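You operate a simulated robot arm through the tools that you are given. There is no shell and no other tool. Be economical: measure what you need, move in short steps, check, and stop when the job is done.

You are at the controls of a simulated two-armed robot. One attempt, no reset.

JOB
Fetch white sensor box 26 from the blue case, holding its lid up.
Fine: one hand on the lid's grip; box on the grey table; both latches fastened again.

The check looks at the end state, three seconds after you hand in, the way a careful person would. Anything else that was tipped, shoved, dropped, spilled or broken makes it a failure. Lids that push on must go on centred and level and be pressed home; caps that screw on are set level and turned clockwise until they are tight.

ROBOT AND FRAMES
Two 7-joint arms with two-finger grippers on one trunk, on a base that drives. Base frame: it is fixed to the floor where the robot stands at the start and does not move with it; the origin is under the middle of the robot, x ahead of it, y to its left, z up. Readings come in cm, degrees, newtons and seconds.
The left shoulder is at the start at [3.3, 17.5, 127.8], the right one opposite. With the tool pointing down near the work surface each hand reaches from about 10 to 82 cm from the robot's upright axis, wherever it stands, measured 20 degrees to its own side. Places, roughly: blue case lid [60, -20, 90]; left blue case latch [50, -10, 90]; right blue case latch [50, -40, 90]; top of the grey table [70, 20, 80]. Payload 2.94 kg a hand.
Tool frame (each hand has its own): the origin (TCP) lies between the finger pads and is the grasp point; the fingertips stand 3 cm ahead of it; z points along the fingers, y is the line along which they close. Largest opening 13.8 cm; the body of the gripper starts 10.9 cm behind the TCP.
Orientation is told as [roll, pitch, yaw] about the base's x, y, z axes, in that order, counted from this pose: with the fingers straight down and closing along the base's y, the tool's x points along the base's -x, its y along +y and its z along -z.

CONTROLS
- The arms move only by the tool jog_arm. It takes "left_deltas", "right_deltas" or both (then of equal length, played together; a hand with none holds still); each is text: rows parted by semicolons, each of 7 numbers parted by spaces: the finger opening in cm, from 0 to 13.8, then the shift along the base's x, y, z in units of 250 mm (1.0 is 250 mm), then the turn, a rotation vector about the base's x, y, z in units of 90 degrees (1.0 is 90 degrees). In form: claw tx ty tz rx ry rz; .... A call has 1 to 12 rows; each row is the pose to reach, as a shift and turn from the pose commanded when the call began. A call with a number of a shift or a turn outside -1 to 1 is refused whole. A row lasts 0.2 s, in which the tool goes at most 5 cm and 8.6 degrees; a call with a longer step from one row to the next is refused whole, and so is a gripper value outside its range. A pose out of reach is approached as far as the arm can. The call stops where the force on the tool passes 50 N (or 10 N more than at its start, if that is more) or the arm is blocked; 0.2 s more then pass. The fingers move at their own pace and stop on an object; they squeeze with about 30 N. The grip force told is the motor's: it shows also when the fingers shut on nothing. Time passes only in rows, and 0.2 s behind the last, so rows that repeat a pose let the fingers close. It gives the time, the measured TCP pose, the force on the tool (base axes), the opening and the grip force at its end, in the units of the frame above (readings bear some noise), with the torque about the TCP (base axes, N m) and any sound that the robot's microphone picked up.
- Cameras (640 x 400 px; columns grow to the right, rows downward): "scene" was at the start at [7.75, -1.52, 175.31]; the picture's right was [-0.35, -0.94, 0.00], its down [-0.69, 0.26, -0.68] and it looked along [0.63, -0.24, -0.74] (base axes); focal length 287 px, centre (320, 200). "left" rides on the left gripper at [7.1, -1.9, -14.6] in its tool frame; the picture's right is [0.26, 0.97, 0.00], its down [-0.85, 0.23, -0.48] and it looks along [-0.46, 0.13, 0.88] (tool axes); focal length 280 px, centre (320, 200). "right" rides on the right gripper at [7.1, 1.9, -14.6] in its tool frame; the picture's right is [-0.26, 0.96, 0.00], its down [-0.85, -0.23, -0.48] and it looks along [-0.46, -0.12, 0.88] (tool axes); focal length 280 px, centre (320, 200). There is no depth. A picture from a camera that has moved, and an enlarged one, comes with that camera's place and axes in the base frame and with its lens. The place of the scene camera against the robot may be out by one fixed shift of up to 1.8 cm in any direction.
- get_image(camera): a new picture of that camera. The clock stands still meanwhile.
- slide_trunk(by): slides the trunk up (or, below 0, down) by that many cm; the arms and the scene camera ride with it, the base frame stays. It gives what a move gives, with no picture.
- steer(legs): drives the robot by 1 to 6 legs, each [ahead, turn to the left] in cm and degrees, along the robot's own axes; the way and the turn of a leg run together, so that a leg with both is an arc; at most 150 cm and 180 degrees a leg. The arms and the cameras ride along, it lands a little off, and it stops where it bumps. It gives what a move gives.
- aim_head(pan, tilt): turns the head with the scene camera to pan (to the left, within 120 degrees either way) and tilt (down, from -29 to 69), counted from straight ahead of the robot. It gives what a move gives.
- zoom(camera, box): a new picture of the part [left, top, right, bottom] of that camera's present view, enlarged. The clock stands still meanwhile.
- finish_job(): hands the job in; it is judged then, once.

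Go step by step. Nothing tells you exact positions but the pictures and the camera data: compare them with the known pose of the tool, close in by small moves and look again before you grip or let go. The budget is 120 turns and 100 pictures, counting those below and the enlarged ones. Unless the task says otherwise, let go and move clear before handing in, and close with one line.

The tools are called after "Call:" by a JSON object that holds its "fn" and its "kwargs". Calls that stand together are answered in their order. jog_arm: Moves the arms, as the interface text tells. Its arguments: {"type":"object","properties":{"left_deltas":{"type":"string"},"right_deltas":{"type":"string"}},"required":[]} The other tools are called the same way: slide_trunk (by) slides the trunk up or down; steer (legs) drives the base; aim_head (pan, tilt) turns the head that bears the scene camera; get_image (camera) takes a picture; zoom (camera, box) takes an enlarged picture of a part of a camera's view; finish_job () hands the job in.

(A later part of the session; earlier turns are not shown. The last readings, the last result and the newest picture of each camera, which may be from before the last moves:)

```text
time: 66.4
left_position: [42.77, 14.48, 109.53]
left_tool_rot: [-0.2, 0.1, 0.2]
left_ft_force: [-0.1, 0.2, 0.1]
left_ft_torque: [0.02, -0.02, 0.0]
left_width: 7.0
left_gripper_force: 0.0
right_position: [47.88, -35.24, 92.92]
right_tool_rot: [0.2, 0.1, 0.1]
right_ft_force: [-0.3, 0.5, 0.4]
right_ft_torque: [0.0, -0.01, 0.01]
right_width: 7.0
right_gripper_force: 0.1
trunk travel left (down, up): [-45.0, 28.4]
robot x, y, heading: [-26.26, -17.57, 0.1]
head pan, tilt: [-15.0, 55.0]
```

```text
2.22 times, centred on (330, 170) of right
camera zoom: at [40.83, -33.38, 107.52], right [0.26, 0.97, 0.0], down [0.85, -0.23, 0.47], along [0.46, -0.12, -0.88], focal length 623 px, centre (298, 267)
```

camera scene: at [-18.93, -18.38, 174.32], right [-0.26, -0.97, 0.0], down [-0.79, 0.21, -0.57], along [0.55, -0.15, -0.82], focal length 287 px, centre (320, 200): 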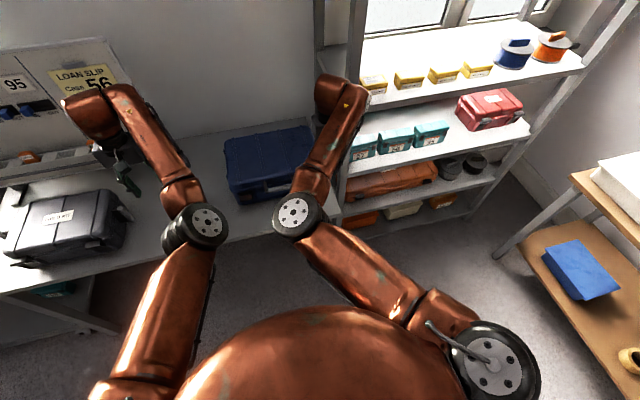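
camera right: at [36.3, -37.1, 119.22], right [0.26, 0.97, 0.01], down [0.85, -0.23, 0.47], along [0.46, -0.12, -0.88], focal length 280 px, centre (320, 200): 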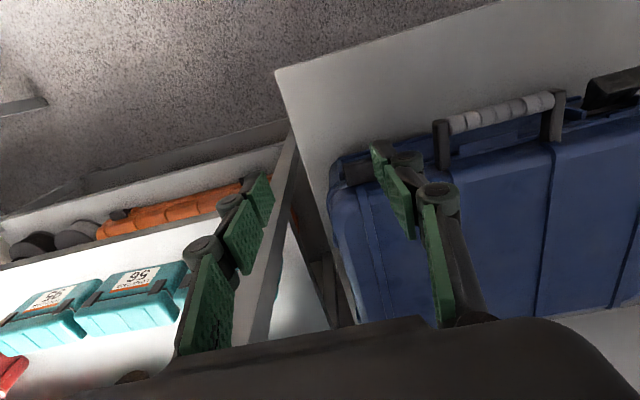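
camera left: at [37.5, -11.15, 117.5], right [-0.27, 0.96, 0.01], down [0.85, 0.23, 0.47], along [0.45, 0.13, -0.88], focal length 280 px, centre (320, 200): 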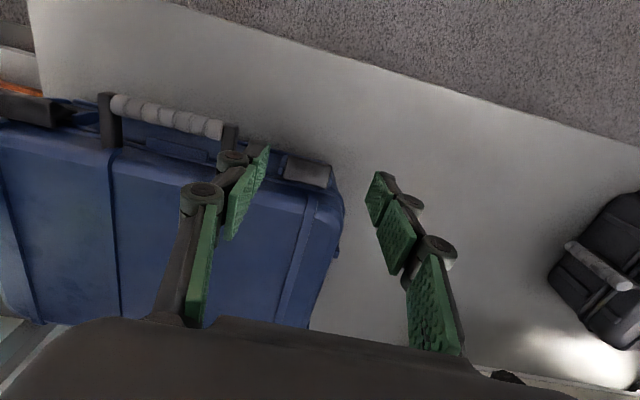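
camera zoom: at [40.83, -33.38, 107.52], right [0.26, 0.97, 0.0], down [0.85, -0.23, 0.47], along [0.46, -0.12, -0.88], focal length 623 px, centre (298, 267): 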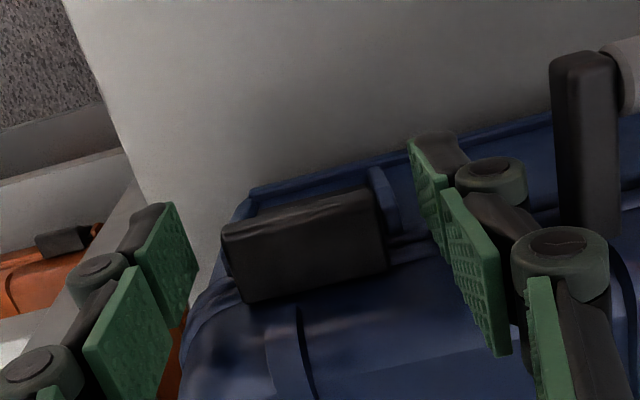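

Nicely straddled. Pinch, then pull straight out along the same shallow arc that worked before.

Call:
{"fn": "jog_arm", "kwargs": {"right_deltas": "5 0 0 0 0 0 0;3 0 0 0 0 0 0;3 0 0 0 0 0 0;3 0 0 0 0 0 0;3 -0.02 0 0 0 0 0;3 -0.045 0 -0.008 0 0 0;3 -0.068 0 -0.016 0 0 0;3 -0.1 0 -0.032 0 0 0;3 -0.128 0 -0.06 0 0 0;3 -0.14 0 -0.09 0 0 0;3 -0.14 0 -0.09 0 0 0"}}

Call:
{"fn": "zoom", "kwargs": {"camera": "right", "box": [200, 80, 460, 260]}}

```text
time: 68.3
left_position: [42.69, 14.26, 110.02]
left_tool_rot: [1.6, -2.9, -1.5]
left_ft_force: [-0.5, -0.8, -1.1]
left_ft_torque: [0.12, 0.03, -0.03]
left_width: 7.01
left_gripper_force: 0.1
right_position: [44.73, -37.15, 93.22]
right_tool_rot: [0.2, -1.0, 0.1]
right_ft_force: [1.0, 0.3, -0.8]
right_ft_torque: [-0.03, 0.07, -0.02]
right_width: 2.96
right_gripper_force: 0.1
trunk travel left (down, up): [-45.0, 28.4]
robot x, y, heading: [-26.18, -17.66, 0.1]
head pan, tilt: [-15.0, 55.0]
stopped in row 9 (right hand): the arm was blocked; the commanded pose is now the measured one
```

```text
2.22 times, centred on (330, 170) of right
camera zoom: at [37.44, -35.17, 107.58], right [0.26, 0.97, 0.01], down [0.84, -0.23, 0.49], along [0.47, -0.12, -0.87], focal length 623 px, centre (298, 267)
```

zoom: 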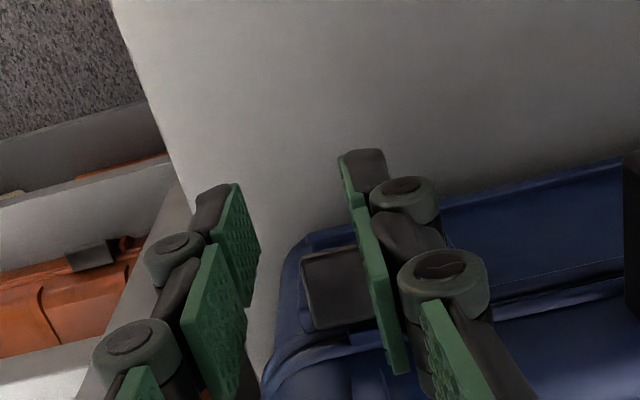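

The two inward elbows met. I'll move the left arm well out to the left, lift the right hand a bit and check the right latch.

Call:
{"fn": "jog_arm", "kwargs": {"left_deltas": "7 -0.04 0.15 0.05 0 0 0;7 -0.1 0.3 0.1 0 0 0;7 -0.18 0.45 0.15 0 0 0;7 -0.26 0.6 0.2 -0.01 0.02 0.01;7 -0.34 0.75 0.25 -0.017 0.032 0.017;7 -0.42 0.88 0.3 -0.017 0.032 0.017;7 -0.48 0.98 0.32 -0.017 0.032 0.017;7 -0.48 0.98 0.32 -0.017 0.032 0.017", "right_deltas": "6 0 0 0 0 0 0;7 0 0 0.05 0 0 0;7 0 0 0.1 0 0 0;7 0 0 0.2 0 0 0;7 0 0.03 0.3 0 0 0;7 0 0.06 0.35 0 0.01 0;7 0 0.07 0.38 0 0.01 0;7 0 0.07 0.38 0 0.01 0"}}

Call:
{"fn": "get_image", "kwargs": {"camera": "right"}}

Call:
{"fn": "get_image", "kwargs": {"camera": "scene"}}

```text
time: 68.7
left_position: [37.29, 15.36, 112.65]
left_tool_rot: [1.8, -5.1, -1.8]
left_ft_force: [-0.4, 0.1, 0.5]
left_ft_torque: [0.0, 0.08, 0.01]
left_width: 7.06
left_gripper_force: 0.0
right_position: [41.79, -41.59, 96.79]
right_tool_rot: [-0.2, -4.7, -3.5]
right_ft_force: [-0.6, -1.4, -1.4]
right_ft_torque: [0.11, 0.01, 0.0]
right_width: 5.79
right_gripper_force: 0.0
trunk travel left (down, up): [-45.0, 28.4]
robot x, y, heading: [-26.28, -17.79, -0.2]
head pan, tilt: [-15.0, 55.0]
stopped in row 1 (left hand): the arm was blocked; the commanded pose is now the measured one
```

```text
32 pictures are left
camera right: at [33.74, -39.01, 110.67], right [0.32, 0.95, 0.02], down [0.79, -0.28, 0.54], along [0.52, -0.16, -0.84], focal length 280 px, centre (320, 200)
```

right: 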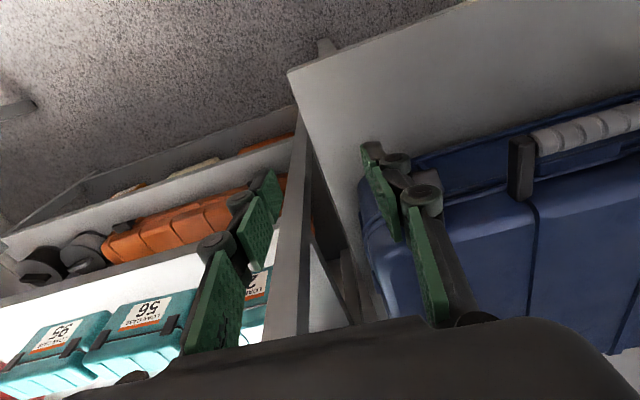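

```text
31 pictures are left
camera scene: at [-15.77, -18.49, 174.44], right [-0.26, -0.97, 0.0], down [-0.8, 0.21, -0.56], along [0.54, -0.15, -0.83], focal length 287 px, centre (320, 200)
```

scene: 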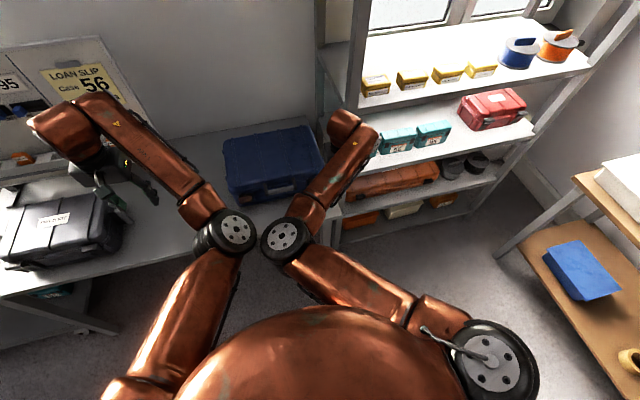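

The elbows are touching. I'll draw the right hand back and out first, then the left hand outward.

Call:
{"fn": "jog_arm", "kwargs": {"right_deltas": "7 -0.05 -0.1 0.08 0 0 0;7 -0.12 -0.22 0.16 0 0 0;7 -0.2 -0.36 0.22 0 0 0;7 -0.28 -0.5 0.28 0 0 0;7 -0.36 -0.64 0.32 0 0 0;7 -0.4 -0.76 0.36 0.002 0.05 0.03;7 -0.4 -0.76 0.36 0.002 0.05 0.03"}}

Call:
{"fn": "jog_arm", "kwargs": {"left_deltas": "7 0.02 0.12 0.05 0 0 0;7 0 0.26 0.1 0 0 0;7 -0.04 0.42 0.15 0 0 0;7 -0.1 0.58 0.2 -0.01 0.03 0.01;7 -0.16 0.74 0.25 -0.017 0.05 0.017;7 -0.22 0.88 0.28 -0.017 0.05 0.017;7 -0.22 0.98 0.28 -0.017 0.05 0.017;7 -0.22 0.98 0.28 -0.017 0.05 0.017"}}

Call:
{"fn": "get_image", "kwargs": {"camera": "scene"}}

```text
time: 70.3
left_position: [38.56, 15.44, 112.0]
left_tool_rot: [0.7, -3.1, -1.6]
left_ft_force: [0.0, 0.7, -0.3]
left_ft_torque: [0.02, -0.03, 0.01]
left_width: 6.99
left_gripper_force: 0.0
right_position: [32.36, -55.89, 103.69]
right_tool_rot: [0.5, 1.9, 3.1]
right_ft_force: [0.2, 0.2, 0.7]
right_ft_torque: [0.01, -0.02, -0.01]
right_width: 7.0
right_gripper_force: 0.0
trunk travel left (down, up): [-45.0, 28.4]
robot x, y, heading: [-26.1, -18.0, -0.2]
head pan, tilt: [-15.0, 55.0]
```

```text
time: 72.1
left_position: [32.01, 39.4, 118.97]
left_tool_rot: [-1.2, 1.7, 0.0]
left_ft_force: [-0.1, 0.0, 1.2]
left_ft_torque: [0.03, 0.0, -0.02]
left_width: 7.0
left_gripper_force: 0.1
right_position: [31.71, -56.01, 103.94]
right_tool_rot: [0.5, 1.6, 2.9]
right_ft_force: [-0.5, -0.5, -0.1]
right_ft_torque: [-0.01, -0.05, 0.03]
right_width: 6.99
right_gripper_force: 0.1
trunk travel left (down, up): [-45.0, 28.4]
robot x, y, heading: [-26.07, -17.45, -0.2]
head pan, tilt: [-15.0, 55.0]
```

```text
30 pictures are left
camera scene: at [-18.96, -18.41, 174.32], right [-0.26, -0.97, 0.0], down [-0.79, 0.21, -0.57], along [0.55, -0.15, -0.82], focal length 287 px, centre (320, 200)
```

scene: 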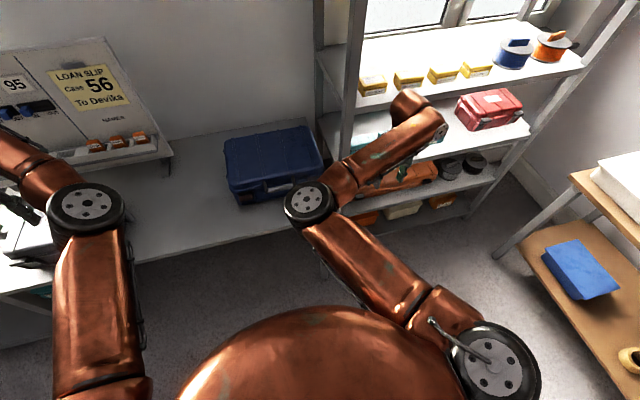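

Clear again. I'll bring the right hand back over the right latch and look at it.

Call:
{"fn": "jog_arm", "kwargs": {"right_deltas": "7 0.08 0.12 0 0 0 -0.01;7 0.16 0.26 0 0 -0.01 -0.02;7 0.24 0.4 0 -0.005 -0.018 -0.032;7 0.32 0.54 0 -0.005 -0.018 -0.032;7 0.4 0.68 0 -0.005 -0.018 -0.032;7 0.49 0.82 -0.05 -0.005 -0.018 -0.032;7 0.49 0.82 -0.12 -0.005 -0.018 -0.032;7 0.49 0.82 -0.12 -0.005 -0.018 -0.032"}}

Call:
{"fn": "zoom", "kwargs": {"camera": "right", "box": [220, 80, 440, 230]}}

```text
time: 73.9
left_position: [32.14, 39.48, 119.04]
left_tool_rot: [-1.3, 1.7, 0.0]
left_ft_force: [0.2, -0.3, 0.0]
left_ft_torque: [0.01, -0.01, 0.02]
left_width: 7.01
left_gripper_force: 0.0
right_position: [43.83, -35.43, 100.7]
right_tool_rot: [0.1, 0.0, 0.0]
right_ft_force: [-0.4, 0.1, -0.6]
right_ft_torque: [0.01, -0.02, 0.03]
right_width: 7.04
right_gripper_force: 0.0
trunk travel left (down, up): [-45.0, 28.4]
robot x, y, heading: [-26.35, -17.96, -0.1]
head pan, tilt: [-15.0, 55.0]
```

```text
2.67 times, centred on (330, 155) of right
camera zoom: at [36.74, -33.47, 115.34], right [0.26, 0.97, 0.0], down [0.85, -0.23, 0.48], along [0.46, -0.12, -0.88], focal length 748 px, centre (293, 320)
```

zoom: 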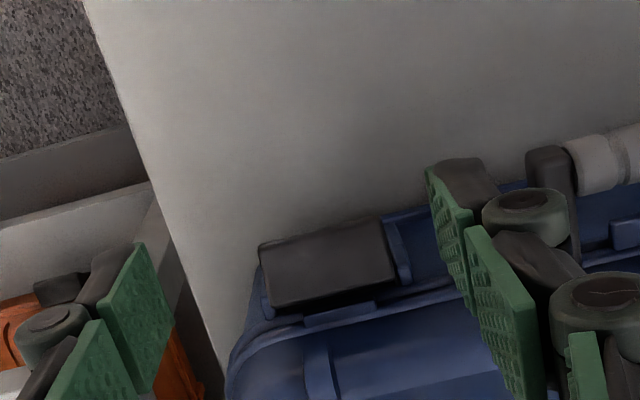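

The right latch has also come off its tab. Same press-down as on the left.

Call:
{"fn": "jog_arm", "kwargs": {"right_deltas": "0 0.06 0 -0.08 0 0 0;0 0.126 0 -0.17 0 0 0;0 0.126 0 -0.24 0 0 0;0 0.126 0 -0.29 0 0 0;0 0.12 0 -0.325 0 0 0;0 0.11 0 -0.36 0 0 0;0 0.1 0 -0.395 0 0 0;0 0.085 0 -0.42 0 0 0;0 0.06 0 -0.44 0 0 0"}}

Call:
{"fn": "jog_arm", "kwargs": {"right_deltas": "3 -0.05 0 0.1 0 0 0;7 -0.1 0 0.25 0 0 0;7 -0.1 0 0.36 0 0 0;7 -0.1 0 0.36 0 0 0"}}

Call:
{"fn": "get_image", "kwargs": {"camera": "right"}}

```text
time: 75.1
left_position: [32.05, 39.42, 119.16]
left_tool_rot: [-1.2, 1.9, -0.1]
left_ft_force: [1.0, -0.2, 0.3]
left_ft_torque: [0.03, 0.08, 0.02]
left_width: 7.0
left_gripper_force: 0.0
right_position: [47.27, -35.47, 94.16]
right_tool_rot: [0.0, -1.0, 0.1]
right_ft_force: [-4.4, 2.6, 35.5]
right_ft_torque: [0.17, -0.25, -0.09]
right_width: 0.6
right_gripper_force: 28.3
trunk travel left (down, up): [-45.0, 28.4]
robot x, y, heading: [-26.08, -17.9, -0.4]
head pan, tilt: [-15.0, 55.0]
stopped in row 6 (right hand): the force on the tool passed its limit at 57 N (the readings are from after the stop); the commanded pose is now the measured one
```

```text
time: 76.1
left_position: [32.13, 39.58, 119.06]
left_tool_rot: [-1.3, 1.8, 0.0]
left_ft_force: [-0.6, -0.5, 0.5]
left_ft_torque: [-0.04, 0.02, 0.0]
left_width: 6.98
left_gripper_force: 0.1
right_position: [44.49, -35.62, 102.42]
right_tool_rot: [0.0, -0.3, 0.0]
right_ft_force: [0.2, -0.5, 0.2]
right_ft_torque: [-0.03, -0.01, -0.03]
right_width: 6.99
right_gripper_force: 0.0
trunk travel left (down, up): [-45.0, 28.4]
robot x, y, heading: [-26.13, -17.54, -0.3]
head pan, tilt: [-15.0, 55.0]
```

```text
28 pictures are left
camera right: at [37.32, -33.52, 116.93], right [0.26, 0.97, 0.0], down [0.85, -0.23, 0.48], along [0.46, -0.13, -0.88], focal length 280 px, centre (320, 200)
```

right: 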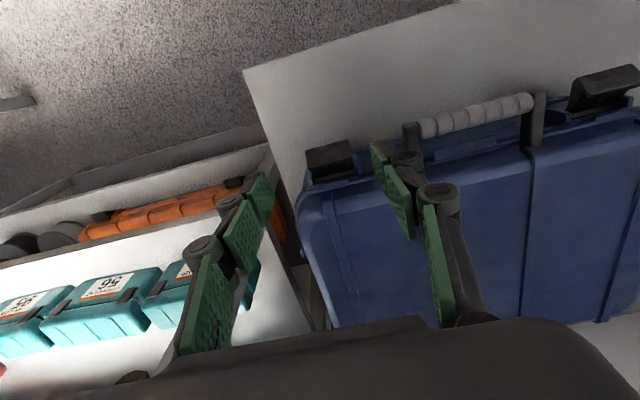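

Both latches are open. Now the lid: the right hand takes the grip bar (along y at about [45.5,-22.3,92.6]), so I'll turn it 90° above the handle with the fingers closing along x.

Call:
{"fn": "jog_arm", "kwargs": {"right_deltas": "6 0 0.03 0.06 0 0 0.09;5 0 0.06 0.12 0 0 0.18;5 0 0.1 0.16 0 0 0.27;5 0 0.14 0.16 0 0 0.36;5 0.01 0.18 0.16 0 0 0.45;5 0.01 0.22 0.16 0 0 0.54;5 0.02 0.26 0.16 0 0 0.63;5 0.02 0.3 0.16 0 0 0.72;5 0.03 0.34 0.16 0 0 0.81;4 0.04 0.38 0.16 0 0 0.9;4 0.04 0.42 0.16 0 0 0.99;4 0.04 0.42 0.16 0 0 1.0"}}

Call:
{"fn": "get_image", "kwargs": {"camera": "scene"}}

Call:
{"fn": "get_image", "kwargs": {"camera": "right"}}

```text
time: 78.7
left_position: [32.06, 39.58, 118.99]
left_tool_rot: [-1.2, 1.7, 0.1]
left_ft_force: [-0.1, -0.1, 0.8]
left_ft_torque: [-0.02, 0.01, 0.01]
left_width: 6.97
left_gripper_force: 0.1
right_position: [45.58, -25.01, 106.38]
right_tool_rot: [0.1, -0.4, 90.2]
right_ft_force: [0.0, -0.9, 0.0]
right_ft_torque: [-0.01, 0.03, -0.01]
right_width: 3.98
right_gripper_force: 0.0
trunk travel left (down, up): [-45.0, 28.4]
robot x, y, heading: [-26.39, -17.8, -0.1]
head pan, tilt: [-15.0, 55.0]
```

```text
27 pictures are left
camera scene: at [-18.87, -18.27, 174.32], right [-0.26, -0.97, 0.0], down [-0.79, 0.21, -0.57], along [0.55, -0.15, -0.82], focal length 287 px, centre (320, 200)
```

scene: 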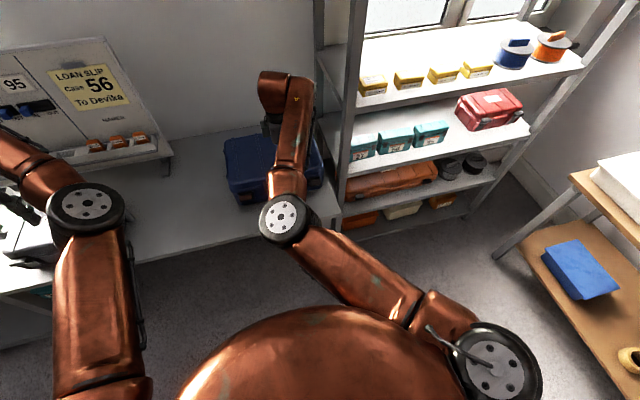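

```text
26 pictures are left
camera right: at [43.68, -32.12, 120.92], right [-0.97, 0.26, 0.0], down [0.23, 0.85, 0.48], along [0.12, 0.46, -0.88], focal length 280 px, centre (320, 200)
```

right: 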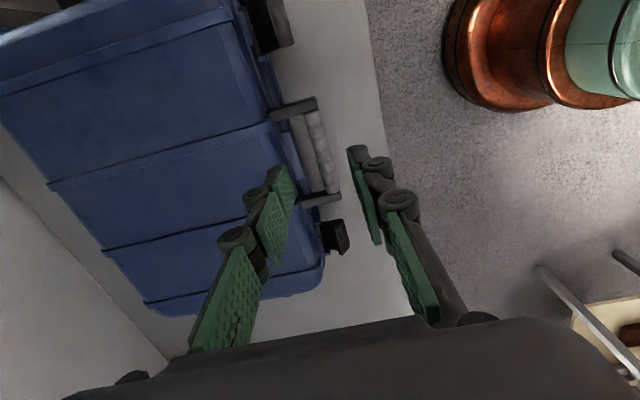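

The bar shows at about x 45.9, y -27.5 to -18. I'll descend over it at y≈-24.6 and check before closing.

Call:
{"fn": "jog_arm", "kwargs": {"right_deltas": "4.4 0.01 0.016 -0.12 0 0 0;4.4 0.01 0.016 -0.24 0 0 0;4.4 0.01 0.016 -0.34 0 0 0;4.4 0.01 0.016 -0.42 0 0 0;4.4 0.01 0.016 -0.48 0 0 0;4.4 0.01 0.016 -0.52 0 0 0;4.4 0.01 0.016 -0.52 0 0 0"}}

Call:
{"fn": "zoom", "kwargs": {"camera": "right", "box": [200, 60, 460, 240]}}

```text
time: 80.3
left_position: [31.99, 39.59, 119.09]
left_tool_rot: [-1.2, 1.5, 0.1]
left_ft_force: [0.6, -0.3, -0.5]
left_ft_torque: [-0.01, 0.01, 0.0]
left_width: 6.99
left_gripper_force: 0.0
right_position: [45.83, -24.64, 93.68]
right_tool_rot: [-0.3, -0.2, 89.9]
right_ft_force: [0.7, 0.4, 15.9]
right_ft_torque: [0.04, -0.54, 0.0]
right_width: 4.59
right_gripper_force: 1.1
trunk travel left (down, up): [-45.0, 28.4]
robot x, y, heading: [-26.02, -17.61, -0.2]
head pan, tilt: [-15.0, 55.0]
```

```text
2.22 times, centred on (330, 150) of right
camera zoom: at [43.88, -31.7, 108.14], right [-0.97, 0.26, 0.0], down [0.23, 0.85, 0.48], along [0.13, 0.46, -0.88], focal length 623 px, centre (298, 311)
```

zoom: 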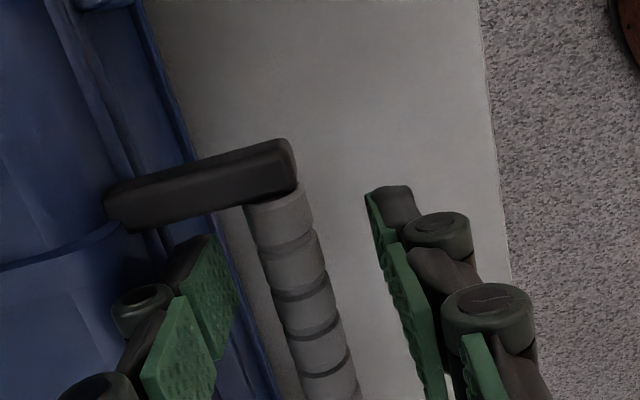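

The bar lies between the fingers at about [45.7,·,93.4]; the inner finger just brushes the lid edge. I'll rise a touch and close.

Call:
{"fn": "jog_arm", "kwargs": {"right_deltas": "4.2 0 0 0.012 0 0 0;3.4 0 0 0.012 0 0 0;2 0 0 0.008 0 0 0;1 0 0 0.008 0 0 0;1 0 0 0.008 0 0 0;1 0 0 0.008 0 0 0"}}

```text
time: 81.7
left_position: [32.2, 39.54, 118.88]
left_tool_rot: [-1.3, 1.8, 0.1]
left_ft_force: [-0.1, 0.4, -0.7]
left_ft_torque: [0.01, -0.03, 0.02]
left_width: 6.98
left_gripper_force: 0.1
right_position: [45.97, -24.63, 93.6]
right_tool_rot: [-0.1, -0.3, 89.9]
right_ft_force: [8.5, -1.8, -2.5]
right_ft_torque: [0.04, -0.21, 0.98]
right_width: 1.66
right_gripper_force: 42.2
trunk travel left (down, up): [-45.0, 28.4]
robot x, y, heading: [-26.38, -17.55, -0.0]
head pan, tilt: [-15.0, 55.0]
```

The grip is held (bar 1.7 cm). Hinge estimated near x≈76.5, z≈90; I'll lift slowly through 30° on that arc, tilting the hand forward to stay in reach.

Call:
{"fn": "jog_arm", "kwargs": {"right_deltas": "1 0.006 0 0.05 0 -0.02 0;1 0.017 0 0.106 0 -0.04 0;1 0.044 0 0.21 0 -0.08 0;1 0.079 0 0.311 0 -0.12 0;1 0.123 0 0.408 0 -0.16 0;1 0.175 0 0.502 0 -0.2 0;1 0.236 0 0.591 0 -0.24 0;1 0.236 0 0.591 0 -0.24 0"}}

Call:
{"fn": "get_image", "kwargs": {"camera": "scene"}}

```text
time: 83.5
left_position: [31.95, 39.57, 119.1]
left_tool_rot: [-1.2, 1.7, -0.1]
left_ft_force: [-1.2, 0.3, 0.7]
left_ft_torque: [-0.03, -0.01, 0.01]
left_width: 7.0
left_gripper_force: 0.0
right_position: [51.73, -24.65, 108.45]
right_tool_rot: [-21.8, -0.4, 90.1]
right_ft_force: [-3.7, -1.3, 2.4]
right_ft_torque: [-0.24, -0.28, 0.76]
right_width: 2.61
right_gripper_force: 39.5
trunk travel left (down, up): [-45.0, 28.4]
robot x, y, heading: [-26.24, -17.73, 0.0]
head pan, tilt: [-15.0, 55.0]
```

```text
24 pictures are left
camera scene: at [-18.96, -18.27, 174.32], right [-0.26, -0.97, 0.0], down [-0.79, 0.21, -0.57], along [0.55, -0.15, -0.82], focal length 287 px, centre (320, 200)
```

scene: 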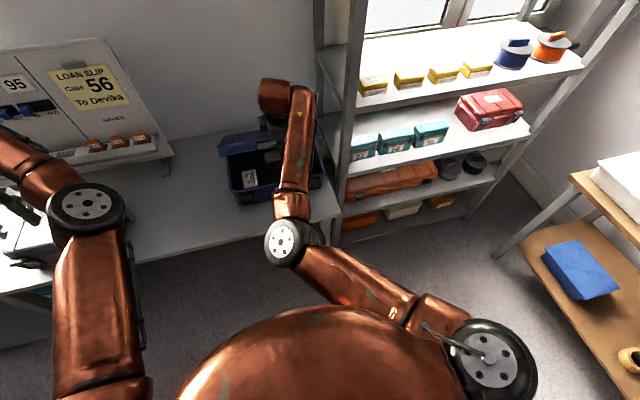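

The lid lifts smoothly and a white box shows inside. I'll carry on to about 58°.

Call:
{"fn": "jog_arm", "kwargs": {"right_deltas": "1 0.03 0 0.04 0 -0.03 0;1 0.068 0 0.083 0 -0.06 0;1 0.142 0 0.16 0 -0.11 0;1 0.224 0 0.23 0 -0.16 0;1 0.31 0 0.292 0 -0.21 0;1 0.402 0 0.347 0 -0.26 0;1 0.46 0 0.375 0 -0.28 0;1 0.46 0 0.375 0 -0.28 0"}}

Call:
{"fn": "get_image", "kwargs": {"camera": "scene"}}

Call:
{"fn": "zoom", "kwargs": {"camera": "scene", "box": [200, 100, 340, 220]}}

```text
time: 85.3
left_position: [32.06, 39.59, 119.04]
left_tool_rot: [-1.3, 1.7, -0.1]
left_ft_force: [0.2, -0.5, -0.7]
left_ft_torque: [-0.02, 0.01, 0.01]
left_width: 7.02
left_gripper_force: 0.1
right_position: [63.52, -24.6, 117.75]
right_tool_rot: [-46.8, -0.3, 90.3]
right_ft_force: [-0.7, 1.1, -2.0]
right_ft_torque: [-0.22, 0.67, 0.79]
right_width: 2.46
right_gripper_force: 45.0
trunk travel left (down, up): [-45.0, 28.4]
robot x, y, heading: [-26.42, -17.67, 0.2]
head pan, tilt: [-15.0, 55.0]
```

```text
23 pictures are left
camera scene: at [-18.85, -18.24, 174.32], right [-0.26, -0.97, 0.0], down [-0.79, 0.21, -0.57], along [0.55, -0.15, -0.82], focal length 287 px, centre (320, 200)
```

scene: 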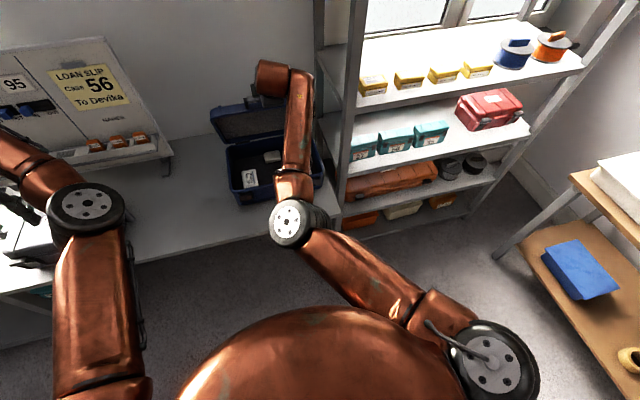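

```text
3.33 times, centred on (270, 160) of scene
camera zoom: at [-18.85, -18.24, 174.32], right [-0.26, -0.97, 0.0], down [-0.79, 0.21, -0.57], along [0.55, -0.15, -0.82], focal length 956 px, centre (487, 333)
```

zoom: 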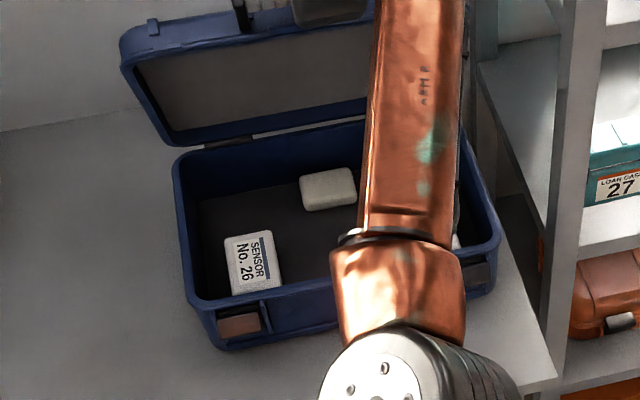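

White box "SENSOR No. 26" lies at the case's front left, long side along x, at about [58.9,-11.6] after correcting the camera offset, so it suits the left hand. I'll bring the left hand round, extended and tilted forward, staying clear of the lid and right arm.

Call:
{"fn": "jog_arm", "kwargs": {"left_deltas": "8 0.1 -0.11 0 0 -0.04 0;8 0.2 -0.22 0 0 -0.08 0;8 0.3 -0.33 0 0.01 -0.12 0;8 0.4 -0.45 -0.04 0.014 -0.16 0;8 0.5 -0.57 -0.1 0.014 -0.2 0;8 0.58 -0.7 -0.18 0.014 -0.24 0;8 0.66 -0.83 -0.26 0.014 -0.28 0;8 0.72 -0.95 -0.34 0.014 -0.32 0;8 0.72 -0.95 -0.34 0.014 -0.32 0"}}

Call:
{"fn": "get_image", "kwargs": {"camera": "scene"}}

```text
time: 87.3
left_position: [50.06, 15.99, 110.55]
left_tool_rot: [0.1, -27.2, -0.4]
left_ft_force: [0.2, 0.0, -0.1]
left_ft_torque: [0.01, 0.01, 0.02]
left_width: 7.98
left_gripper_force: 0.0
right_position: [63.41, -24.54, 117.8]
right_tool_rot: [-46.8, -0.1, 90.4]
right_ft_force: [-0.5, 3.7, -0.3]
right_ft_torque: [-0.42, 0.37, 0.48]
right_width: 2.49
right_gripper_force: 45.1
trunk travel left (down, up): [-45.0, 28.4]
robot x, y, heading: [-26.35, -17.56, -0.2]
head pan, tilt: [-15.0, 55.0]
```

```text
21 pictures are left
camera scene: at [-18.89, -18.23, 174.33], right [-0.26, -0.97, 0.0], down [-0.79, 0.21, -0.57], along [0.55, -0.15, -0.82], focal length 287 px, centre (320, 200)
```

scene: 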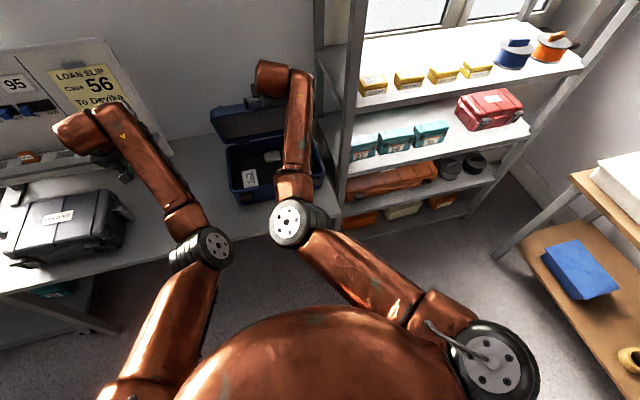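

The elbows have about 6 cm between them. I'll extend the left hand forward first (straightening the arm), then move right, and check.

Call:
{"fn": "jog_arm", "kwargs": {"left_deltas": "8 0.12 0 0 0 0 0;8 0.24 -0.02 -0.02 0 0 0;8 0.34 -0.1 -0.06 0 0 0;8 0.35 -0.24 -0.12 0 0 0;8 0.35 -0.38 -0.18 0 0 0;8 0.35 -0.54 -0.24 0 0 0;8 0.35 -0.7 -0.3 0 0 0;8 0.35 -0.7 -0.3 0 0 0"}}

Call:
{"fn": "get_image", "kwargs": {"camera": "scene"}}

Call:
{"fn": "get_image", "kwargs": {"camera": "left"}}

```text
time: 89.1
left_position: [58.78, -1.59, 103.24]
left_tool_rot: [0.1, -27.1, -0.3]
left_ft_force: [-0.8, 0.4, -0.9]
left_ft_torque: [0.0, 0.0, -0.01]
left_width: 7.99
left_gripper_force: 0.1
right_position: [63.4, -24.55, 117.76]
right_tool_rot: [-46.8, -0.1, 90.3]
right_ft_force: [-3.1, 4.9, -1.7]
right_ft_torque: [-0.46, 0.38, 0.46]
right_width: 2.49
right_gripper_force: 45.3
trunk travel left (down, up): [-45.0, 28.4]
robot x, y, heading: [-26.23, -17.55, -0.2]
head pan, tilt: [-15.0, 55.0]
```

```text
20 pictures are left
camera scene: at [-18.89, -18.23, 174.32], right [-0.26, -0.97, 0.0], down [-0.79, 0.21, -0.57], along [0.55, -0.15, -0.82], focal length 287 px, centre (320, 200)
```

scene: 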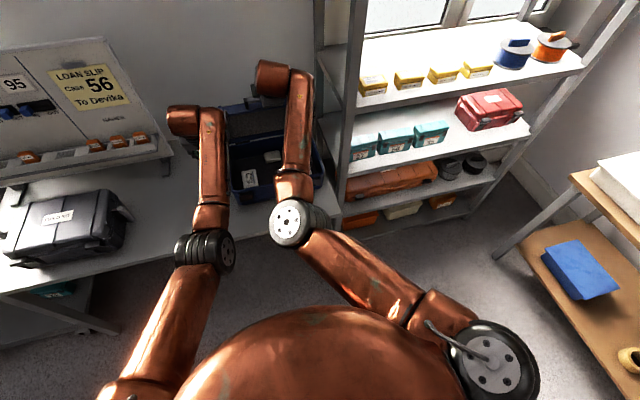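

```text
19 pictures are left
camera left: at [45.99, -3.47, 112.93], right [-0.23, 0.97, -0.12], down [0.54, 0.23, 0.81], along [0.81, 0.12, -0.57], focal length 280 px, centre (320, 200)
```

left: 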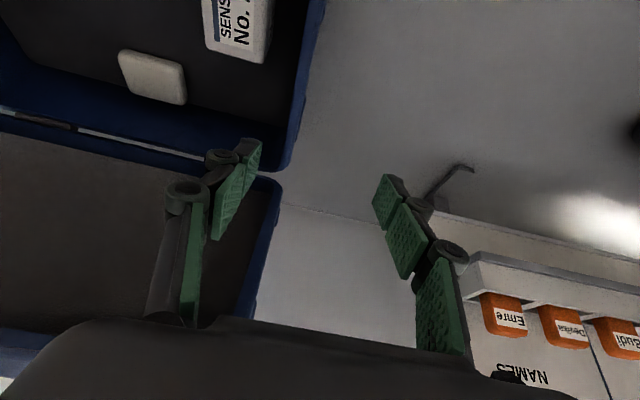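

The left camera agrees: box 26 spans y -14.8 to -8.4 with its far edge at x≈62.8, so its centre is near [58.7,-11.6]. I'll move above it and part-way down, then check.

Call:
{"fn": "jog_arm", "kwargs": {"left_deltas": "8 0 -0.14 0 0 0 0;8 0 -0.28 -0.02 0 0 0;8 0 -0.4 -0.06 0 0 0;8 0 -0.4 -0.2 0 0 0;8 0 -0.4 -0.34 0 0 0;8 0 -0.4 -0.44 0 0 0;8 0 -0.4 -0.44 0 0 0"}}

Call:
{"fn": "get_image", "kwargs": {"camera": "left"}}

Call:
{"fn": "get_image", "kwargs": {"camera": "scene"}}

```text
time: 90.7
left_position: [58.76, -11.54, 92.1]
left_tool_rot: [0.0, -27.1, -0.2]
left_ft_force: [0.8, -0.3, -0.4]
left_ft_torque: [0.01, 0.02, 0.0]
left_width: 8.0
left_gripper_force: 0.1
right_position: [63.34, -24.62, 117.69]
right_tool_rot: [-46.8, -0.2, 90.3]
right_ft_force: [-1.3, 4.3, -1.1]
right_ft_torque: [-0.33, 0.43, 0.49]
right_width: 2.5
right_gripper_force: 44.9
trunk travel left (down, up): [-45.0, 28.4]
robot x, y, heading: [-26.34, -17.73, 0.0]
head pan, tilt: [-15.0, 55.0]
```

```text
18 pictures are left
camera left: at [45.94, -13.34, 101.86], right [-0.23, 0.97, -0.12], down [0.54, 0.23, 0.81], along [0.81, 0.12, -0.57], focal length 280 px, centre (320, 200)
```

left: 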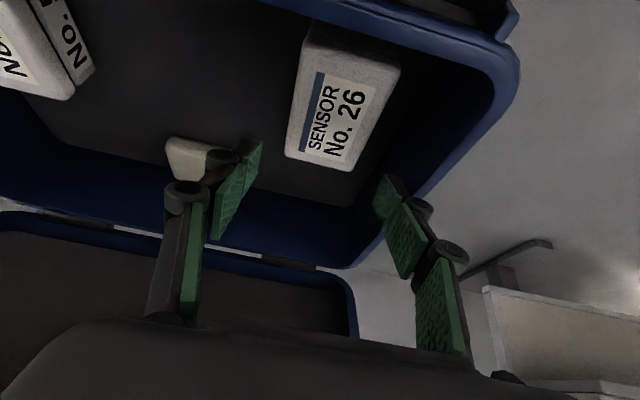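

```text
17 pictures are left
camera scene: at [-18.89, -18.23, 174.32], right [-0.26, -0.97, 0.0], down [-0.79, 0.21, -0.57], along [0.55, -0.15, -0.82], focal length 287 px, centre (320, 200)
```

scene: 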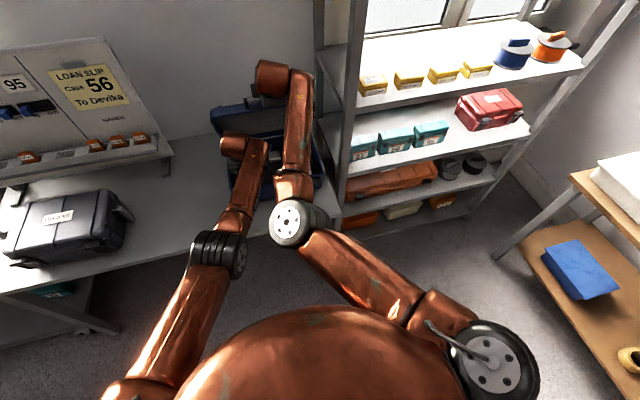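

Well aligned: box centre [59.1,-11.25], 5.7 wide. Descend to z≈85 and close.

Call:
{"fn": "jog_arm", "kwargs": {"left_deltas": "8 0 0.01 -0.1 0 0 0;8 0 0.01 -0.18 0 0 0;8 0 0.01 -0.23 0 0 0;8 0 0.01 -0.265 0 0 0;8 0 0.01 -0.285 0 0 0;6.5 0 0.01 -0.285 0 0 0;5 0 0.01 -0.285 0 0 0;4 0 0.01 -0.285 0 0 0;4 0 0.01 -0.285 0 0 0"}}

Call:
{"fn": "get_image", "kwargs": {"camera": "left"}}

```text
time: 92.7
left_position: [60.09, -12.33, 87.91]
left_tool_rot: [-1.0, -29.3, -0.6]
left_ft_force: [0.7, 0.7, 2.1]
left_ft_torque: [0.11, -0.04, -0.06]
left_width: 5.85
left_gripper_force: 30.0
left hand out of reach, approached as far as the arm can: row 3, 4, 5
right_position: [63.41, -24.54, 117.81]
right_tool_rot: [-46.7, -0.3, 90.3]
right_ft_force: [-2.0, 4.4, -1.0]
right_ft_torque: [-0.46, 0.44, 0.37]
right_width: 2.48
right_gripper_force: 44.8
trunk travel left (down, up): [-45.0, 28.4]
robot x, y, heading: [-26.02, -17.52, -0.2]
head pan, tilt: [-15.0, 55.0]
```

```text
16 pictures are left
camera left: at [46.81, -13.87, 97.19], right [-0.21, 0.97, -0.14], down [0.51, 0.23, 0.83], along [0.83, 0.1, -0.54], focal length 280 px, centre (320, 200)
```

left: 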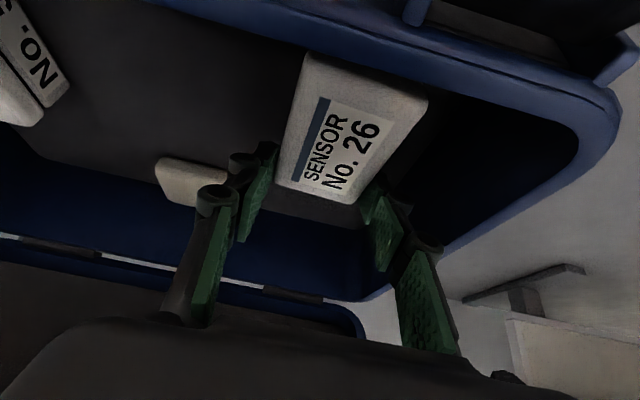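

The arm ran to its reach limit, so the pinch on the box is shallow. I'll open, come back 2.5 cm in x where the arm reaches lower, and grip deeper.

Call:
{"fn": "jog_arm", "kwargs": {"left_deltas": "7.6 0 0 0 0 0 0;7.6 0 0 0 0 0 0;7.6 -0.06 0.02 0 0.005 0.01 0;7.6 -0.11 0.038 -0.02 0.011 0.02 0;7.6 -0.12 0.038 -0.06 0.011 0.02 0;7.6 -0.12 0.038 -0.1 0.011 0.02 0;7.6 -0.12 0.038 -0.11 0.011 0.02 0"}}

Call:
{"fn": "get_image", "kwargs": {"camera": "left"}}

```text
time: 94.0
left_position: [56.77, -11.25, 85.51]
left_tool_rot: [1.1, -27.5, -1.5]
left_ft_force: [-8.2, -0.1, 20.0]
left_ft_torque: [-0.72, 0.39, -0.24]
left_width: 6.01
left_gripper_force: 14.9
left hand out of reach, approached as far as the arm can: row 3
right_position: [62.98, -24.61, 117.59]
right_tool_rot: [-46.6, -0.1, 90.4]
right_ft_force: [-2.0, -2.7, 1.6]
right_ft_torque: [0.32, 0.15, 1.1]
right_width: 2.48
right_gripper_force: 45.1
trunk travel left (down, up): [-45.0, 28.4]
robot x, y, heading: [-26.3, -17.66, -0.4]
head pan, tilt: [-15.0, 55.0]
stopped in row 6 (left hand): the force on the tool passed its limit at 58 N (the readings are from after the stop); the commanded pose is now the measured one
```

```text
15 pictures are left
camera left: at [43.83, -13.09, 95.18], right [-0.22, 0.97, -0.1], down [0.54, 0.21, 0.82], along [0.82, 0.12, -0.57], focal length 280 px, centre (320, 200)
```

left: 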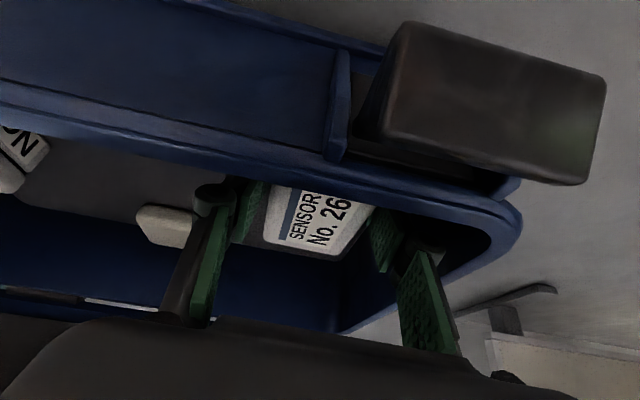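

The fingertips seem to have reached the case floor with the box between the pads. I'll rise a few millimetres and close.

Call:
{"fn": "jog_arm", "kwargs": {"left_deltas": "6 0 0 0.02 0 0 0;5 0 0 0.02 0 0 0;4 0 0 0.02 0 0 0;4 0 0 0.02 0 0 0;4 0 0 0.02 0 0 0"}}

```text
time: 95.2
left_position: [56.56, -11.21, 85.54]
left_tool_rot: [1.1, -27.2, -1.4]
left_ft_force: [3.9, -3.5, 6.4]
left_ft_torque: [-0.35, -0.32, 0.06]
left_width: 5.71
left_gripper_force: 29.9
right_position: [63.07, -24.5, 117.63]
right_tool_rot: [-46.6, -0.2, 90.4]
right_ft_force: [-6.2, -2.4, 12.1]
right_ft_torque: [-0.57, 0.19, 0.27]
right_width: 2.49
right_gripper_force: 44.8
trunk travel left (down, up): [-45.0, 28.4]
robot x, y, heading: [-26.12, -17.85, 0.0]
head pan, tilt: [-15.0, 55.0]
```

The grip is solid at 5.71 cm. Lifting the box straight up.

Call:
{"fn": "jog_arm", "kwargs": {"left_deltas": "4 0 0 0.04 0 0 0;4 0 0 0.1 0 0 0;4 0 0 0.2 0 0 0;4 -0.02 0 0.3 0 0 0;4 -0.04 0 0.4 0 0 0;4 -0.06 0 0.48 0 0 0;4 -0.06 0 0.48 0 0 0"}}

Call:
{"fn": "get_image", "kwargs": {"camera": "left"}}

Call:
{"fn": "get_image", "kwargs": {"camera": "scene"}}

```text
time: 96.8
left_position: [54.98, -11.14, 97.64]
left_tool_rot: [1.1, -27.0, -1.4]
left_ft_force: [0.1, 0.4, -1.4]
left_ft_torque: [0.04, 0.0, 0.02]
left_width: 5.73
left_gripper_force: 30.0
right_position: [62.98, -24.63, 117.61]
right_tool_rot: [-46.6, -0.2, 90.3]
right_ft_force: [-8.6, -4.3, 17.4]
right_ft_torque: [-0.45, 0.3, 0.31]
right_width: 2.48
right_gripper_force: 44.8
trunk travel left (down, up): [-45.0, 28.4]
robot x, y, heading: [-26.23, -17.84, -0.1]
head pan, tilt: [-15.0, 55.0]
```

```text
14 pictures are left
camera left: at [42.13, -12.94, 107.36], right [-0.22, 0.97, -0.1], down [0.54, 0.21, 0.81], along [0.81, 0.12, -0.57], focal length 280 px, centre (320, 200)
```

left: 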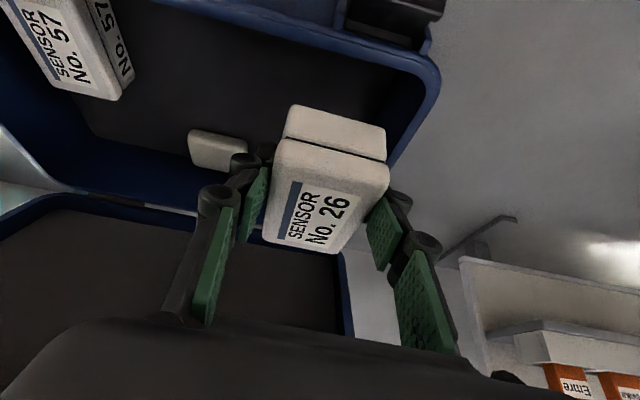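

```text
13 pictures are left
camera scene: at [-19.29, -18.37, 174.34], right [-0.26, -0.96, 0.0], down [-0.79, 0.22, -0.58], along [0.56, -0.15, -0.82], focal length 287 px, centre (320, 200)
```

scene: 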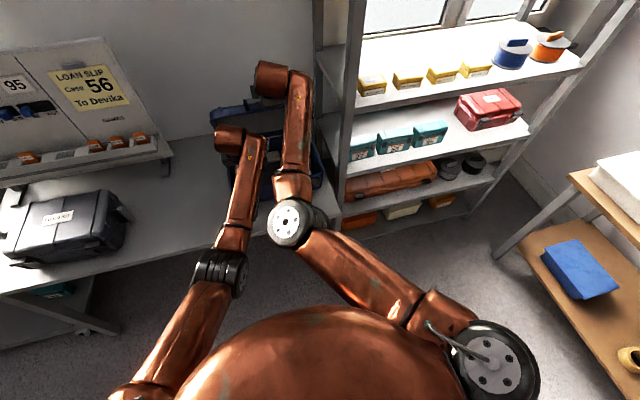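

Box 26 is out and level. I'll carry it left over the free table at about [50, 9] and lower it part-way.

Call:
{"fn": "jog_arm", "kwargs": {"left_deltas": "4 -0.04 0.1 0.06 0 0 0;4 -0.08 0.24 0.08 0 0 0;4 -0.12 0.4 0.08 0 0 0;4 -0.16 0.56 0.08 0 0 0;4 -0.2 0.7 0.06 0 0 0;4 -0.2 0.8 0 0 0 0;4 -0.2 0.82 -0.14 0 0 0;4 -0.2 0.82 -0.28 0 0 0;4 -0.2 0.82 -0.38 0 0 0;4 -0.2 0.82 -0.42 0 0 0;4 -0.2 0.82 -0.42 0 0 0"}}

Call:
{"fn": "zoom", "kwargs": {"camera": "scene", "box": [100, 90, 320, 260]}}

```text
time: 99.2
left_position: [49.98, 9.41, 87.13]
left_tool_rot: [1.2, -27.0, -1.4]
left_ft_force: [0.1, 0.4, -1.8]
left_ft_torque: [-0.01, 0.03, 0.01]
left_width: 5.73
left_gripper_force: 30.2
right_position: [63.09, -24.55, 117.59]
right_tool_rot: [-46.5, -0.3, 90.4]
right_ft_force: [-9.6, -4.2, 16.7]
right_ft_torque: [-0.48, 0.39, 0.37]
right_width: 2.44
right_gripper_force: 44.3
trunk travel left (down, up): [-45.0, 28.4]
robot x, y, heading: [-26.19, -17.53, -0.2]
head pan, tilt: [-15.0, 55.0]
```

```text
2.35 times, centred on (210, 175) of scene
camera zoom: at [-19.29, -18.37, 174.34], right [-0.26, -0.96, 0.0], down [-0.79, 0.21, -0.58], along [0.56, -0.15, -0.82], focal length 674 px, centre (579, 259)
```

zoom: 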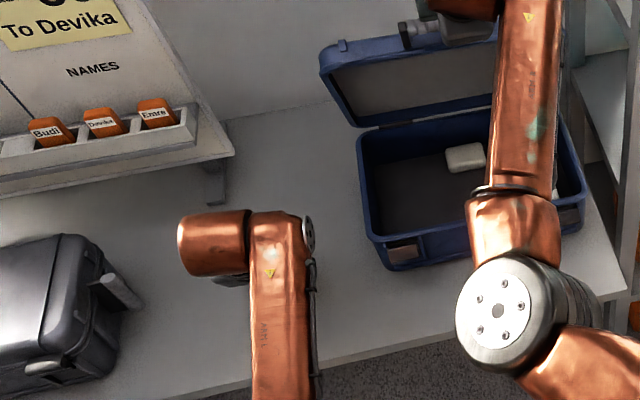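

The area is clear. Lowering gently, watching the force.

Call:
{"fn": "jog_arm", "kwargs": {"left_deltas": "4 0 0 -0.03 0 0 0;4 0 0 -0.06 0 0 0;4 0 0 -0.09 0 0 0;4 0 0 -0.1 0 0 0"}}

Call:
{"fn": "zoom", "kwargs": {"camera": "left", "box": [180, 60, 460, 260]}}

```text
time: 100.2
left_position: [50.15, 9.21, 84.48]
left_tool_rot: [1.0, -27.1, -1.4]
left_ft_force: [-0.6, 0.2, -1.2]
left_ft_torque: [-0.02, 0.07, 0.01]
left_width: 5.73
left_gripper_force: 30.4
right_position: [63.16, -24.44, 117.69]
right_tool_rot: [-46.4, -0.2, 90.4]
right_ft_force: [-9.7, -5.1, 16.9]
right_ft_torque: [-0.41, 0.42, 0.43]
right_width: 2.49
right_gripper_force: 45.5
trunk travel left (down, up): [-45.0, 28.4]
robot x, y, heading: [-26.1, -18.27, -0.3]
head pan, tilt: [-15.0, 55.0]
```

```text
2.00 times, centred on (320, 160) of left
camera zoom: at [37.25, 7.47, 94.27], right [-0.22, 0.97, -0.1], down [0.54, 0.21, 0.81], along [0.81, 0.12, -0.57], focal length 561 px, centre (320, 280)
```

zoom: 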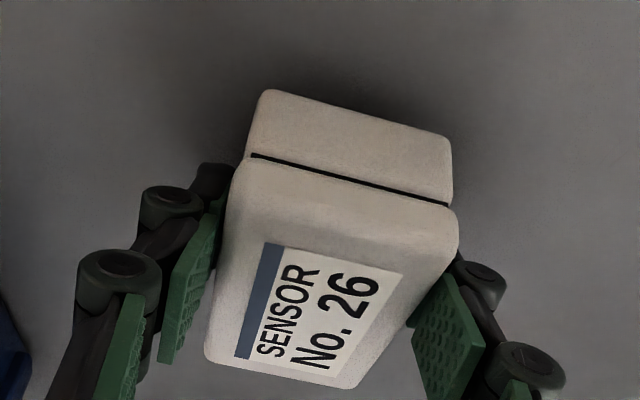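

Almost down. A further centimetre in fine steps.

Call:
{"fn": "jog_arm", "kwargs": {"left_deltas": "4 0 0 -0.012 0 0 0;4 0 0 -0.024 0 0 0;4 0 0 -0.036 0 0 0;4 0 0 -0.04 0 0 0"}}

```text
time: 101.2
left_position: [49.99, 9.25, 83.64]
left_tool_rot: [1.1, -27.0, -1.5]
left_ft_force: [0.4, 0.2, -0.8]
left_ft_torque: [0.03, 0.06, 0.01]
left_width: 5.72
left_gripper_force: 30.1
right_position: [62.97, -24.49, 117.63]
right_tool_rot: [-46.5, -0.3, 90.4]
right_ft_force: [-9.5, -4.6, 17.3]
right_ft_torque: [-0.43, 0.49, 0.37]
right_width: 2.45
right_gripper_force: 44.8
trunk travel left (down, up): [-45.0, 28.4]
robot x, y, heading: [-26.34, -17.63, 0.0]
head pan, tilt: [-15.0, 55.0]
```

Call:
{"fn": "jog_arm", "kwargs": {"left_deltas": "4 0 0 -0.01 0 0 0;4 0 0 -0.02 0 0 0;4 0 0 -0.03 0 0 0;4 0 0 -0.03 0 0 0"}}

Call:
{"fn": "zoom", "kwargs": {"camera": "left", "box": [180, 60, 460, 260]}}

```text
time: 102.2
left_position: [50.23, 9.3, 83.1]
left_tool_rot: [1.2, -27.4, -1.5]
left_ft_force: [-3.3, -1.1, 16.8]
left_ft_torque: [-0.5, 0.59, -0.08]
left_width: 5.72
left_gripper_force: 29.8
right_position: [62.91, -24.48, 117.63]
right_tool_rot: [-46.5, -0.2, 90.4]
right_ft_force: [-5.8, -3.5, 10.4]
right_ft_torque: [-0.77, 0.19, 0.07]
right_width: 2.45
right_gripper_force: 45.0
trunk travel left (down, up): [-45.0, 28.4]
robot x, y, heading: [-26.38, -17.71, 0.1]
head pan, tilt: [-15.0, 55.0]
```

```text
2.00 times, centred on (320, 160) of left
camera zoom: at [37.27, 7.48, 92.83], right [-0.22, 0.97, -0.1], down [0.54, 0.21, 0.82], along [0.81, 0.12, -0.57], focal length 561 px, centre (320, 280)
```

zoom: 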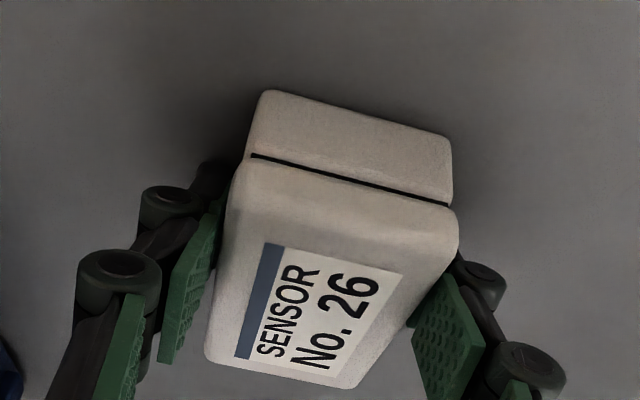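

The box is resting on the table (17 N). I'll open, lift clear and send the left hand out to its side.

Call:
{"fn": "jog_arm", "kwargs": {"left_deltas": "6.5 0 0 0 0 0 0;8 0 0 0 0 0 0;9 0 0 0 0 0 0;9 0 0 0.08 0 0 0;9 -0.02 0 0.2 0 0 0;9 -0.04 0 0.36 0 0 0;9 -0.06 0 0.52 0 0 0;9 -0.08 0.02 0.7 0 0 0;9 -0.1 0.12 0.84 0 0 0;9 -0.14 0.26 0.96 0 0 0;9 -0.16 0.4 1.0 0 0 0;9 -0.16 0.4 1.0 0 0 0"}}

Call:
{"fn": "jog_arm", "kwargs": {"left_deltas": "9 -0.06 0.12 0.06 0 0.05 0;9 -0.14 0.26 0.1 0 0.1 0;9 -0.22 0.4 0.14 0 0.15 0;9 -0.3 0.54 0.16 0 0.2 0;9 -0.38 0.68 0.2 0 0.25 0;9 -0.46 0.78 0.24 0 0.3 0;9 -0.46 0.78 0.24 0 0.3 0"}}

Call:
{"fn": "get_image", "kwargs": {"camera": "scene"}}

```text
time: 104.8
left_position: [46.18, 19.44, 107.7]
left_tool_rot: [1.1, -27.1, -1.3]
left_ft_force: [-0.4, -0.5, 0.3]
left_ft_torque: [0.04, -0.03, -0.04]
left_width: 8.98
left_gripper_force: 0.1
right_position: [63.0, -24.51, 117.54]
right_tool_rot: [-46.4, -0.2, 90.3]
right_ft_force: [-9.4, -3.4, 13.8]
right_ft_torque: [-0.44, 0.6, 0.36]
right_width: 2.47
right_gripper_force: 45.1
trunk travel left (down, up): [-45.0, 28.4]
robot x, y, heading: [-26.04, -17.81, -0.2]
head pan, tilt: [-15.0, 55.0]
```

```text
time: 106.4
left_position: [34.49, 39.08, 114.03]
left_tool_rot: [0.5, 0.0, -1.2]
left_ft_force: [0.2, 0.8, 0.4]
left_ft_torque: [-0.01, 0.03, 0.02]
left_width: 8.98
left_gripper_force: 0.0
right_position: [62.98, -24.52, 117.62]
right_tool_rot: [-46.4, -0.2, 90.4]
right_ft_force: [-9.0, -4.7, 14.3]
right_ft_torque: [-0.55, 0.68, 0.33]
right_width: 2.45
right_gripper_force: 45.0
trunk travel left (down, up): [-45.0, 28.4]
robot x, y, heading: [-25.93, -17.96, -0.2]
head pan, tilt: [-15.0, 55.0]
```

```text
9 pictures are left
camera scene: at [-19.26, -18.35, 174.34], right [-0.26, -0.96, 0.0], down [-0.79, 0.21, -0.58], along [0.56, -0.15, -0.82], focal length 287 px, centre (320, 200)
```

scene: 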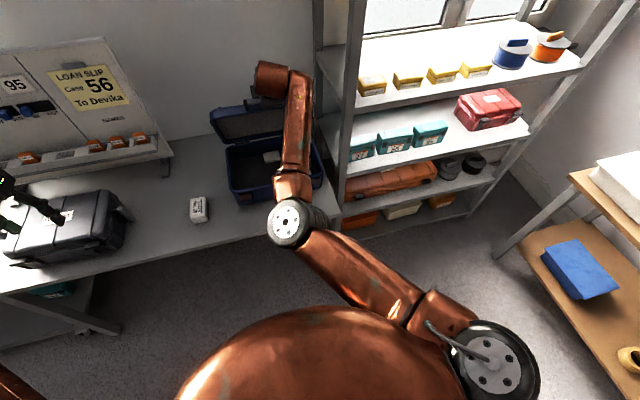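

Box 26 stands on the table. Now I'll lower the lid back along the same arc with the right hand.

Call:
{"fn": "jog_arm", "kwargs": {"right_deltas": "1 -0.042 0 -0.022 0 0.03 0;1 -0.134 0 -0.077 0 0.08 0;1 -0.221 0 -0.14 0 0.13 0;1 -0.302 0 -0.21 0 0.17 0;1 -0.377 0 -0.286 0 0.21 0;1 -0.445 0 -0.369 0 0.26 0;1 -0.505 0 -0.458 0 0.31 0;1 -0.558 0 -0.552 0 0.36 0;1 -0.602 0 -0.649 0 0.4 0;1 -0.637 0 -0.75 0 0.44 0;1 -0.637 0 -0.75 0 0.44 0"}}

```text
time: 108.8
left_position: [35.07, 38.95, 113.63]
left_tool_rot: [0.5, 0.2, -1.2]
left_ft_force: [-0.3, 0.6, 0.4]
left_ft_torque: [-0.01, 0.0, 0.01]
left_width: 9.0
left_gripper_force: 0.0
right_position: [47.42, -24.59, 98.36]
right_tool_rot: [-6.6, -0.5, 90.2]
right_ft_force: [18.4, -2.9, -6.6]
right_ft_torque: [-0.25, -0.01, 0.03]
right_width: 2.02
right_gripper_force: 41.8
trunk travel left (down, up): [-45.0, 28.4]
robot x, y, heading: [-26.39, -17.49, -0.4]
head pan, tilt: [-15.0, 55.0]
```

Nearly shut. Lowering the last few centimetres gently.

Call:
{"fn": "jog_arm", "kwargs": {"right_deltas": "1 0 0 -0.04 0 0.02 0;1 -0.008 0 -0.08 0 0.04 0;1 -0.016 0 -0.12 0 0.06 0;1 -0.024 0 -0.16 0 0.073 0;1 -0.032 0 -0.19 0 0.073 0;1 -0.034 0 -0.21 0 0.073 0;1 -0.034 0 -0.21 0 0.073 0"}}

```text
time: 110.4
left_position: [34.56, 38.92, 113.89]
left_tool_rot: [0.5, 0.0, -1.3]
left_ft_force: [-1.0, 0.1, 0.0]
left_ft_torque: [0.02, 0.0, 0.02]
left_width: 9.0
left_gripper_force: 0.1
right_position: [46.28, -24.51, 93.45]
right_tool_rot: [-0.1, -0.5, 90.2]
right_ft_force: [-20.6, -6.2, 2.3]
right_ft_torque: [-0.02, -0.41, -0.44]
right_width: 1.8
right_gripper_force: 40.5
trunk travel left (down, up): [-45.0, 28.4]
robot x, y, heading: [-25.86, -17.78, -0.1]
head pan, tilt: [-15.0, 55.0]
```

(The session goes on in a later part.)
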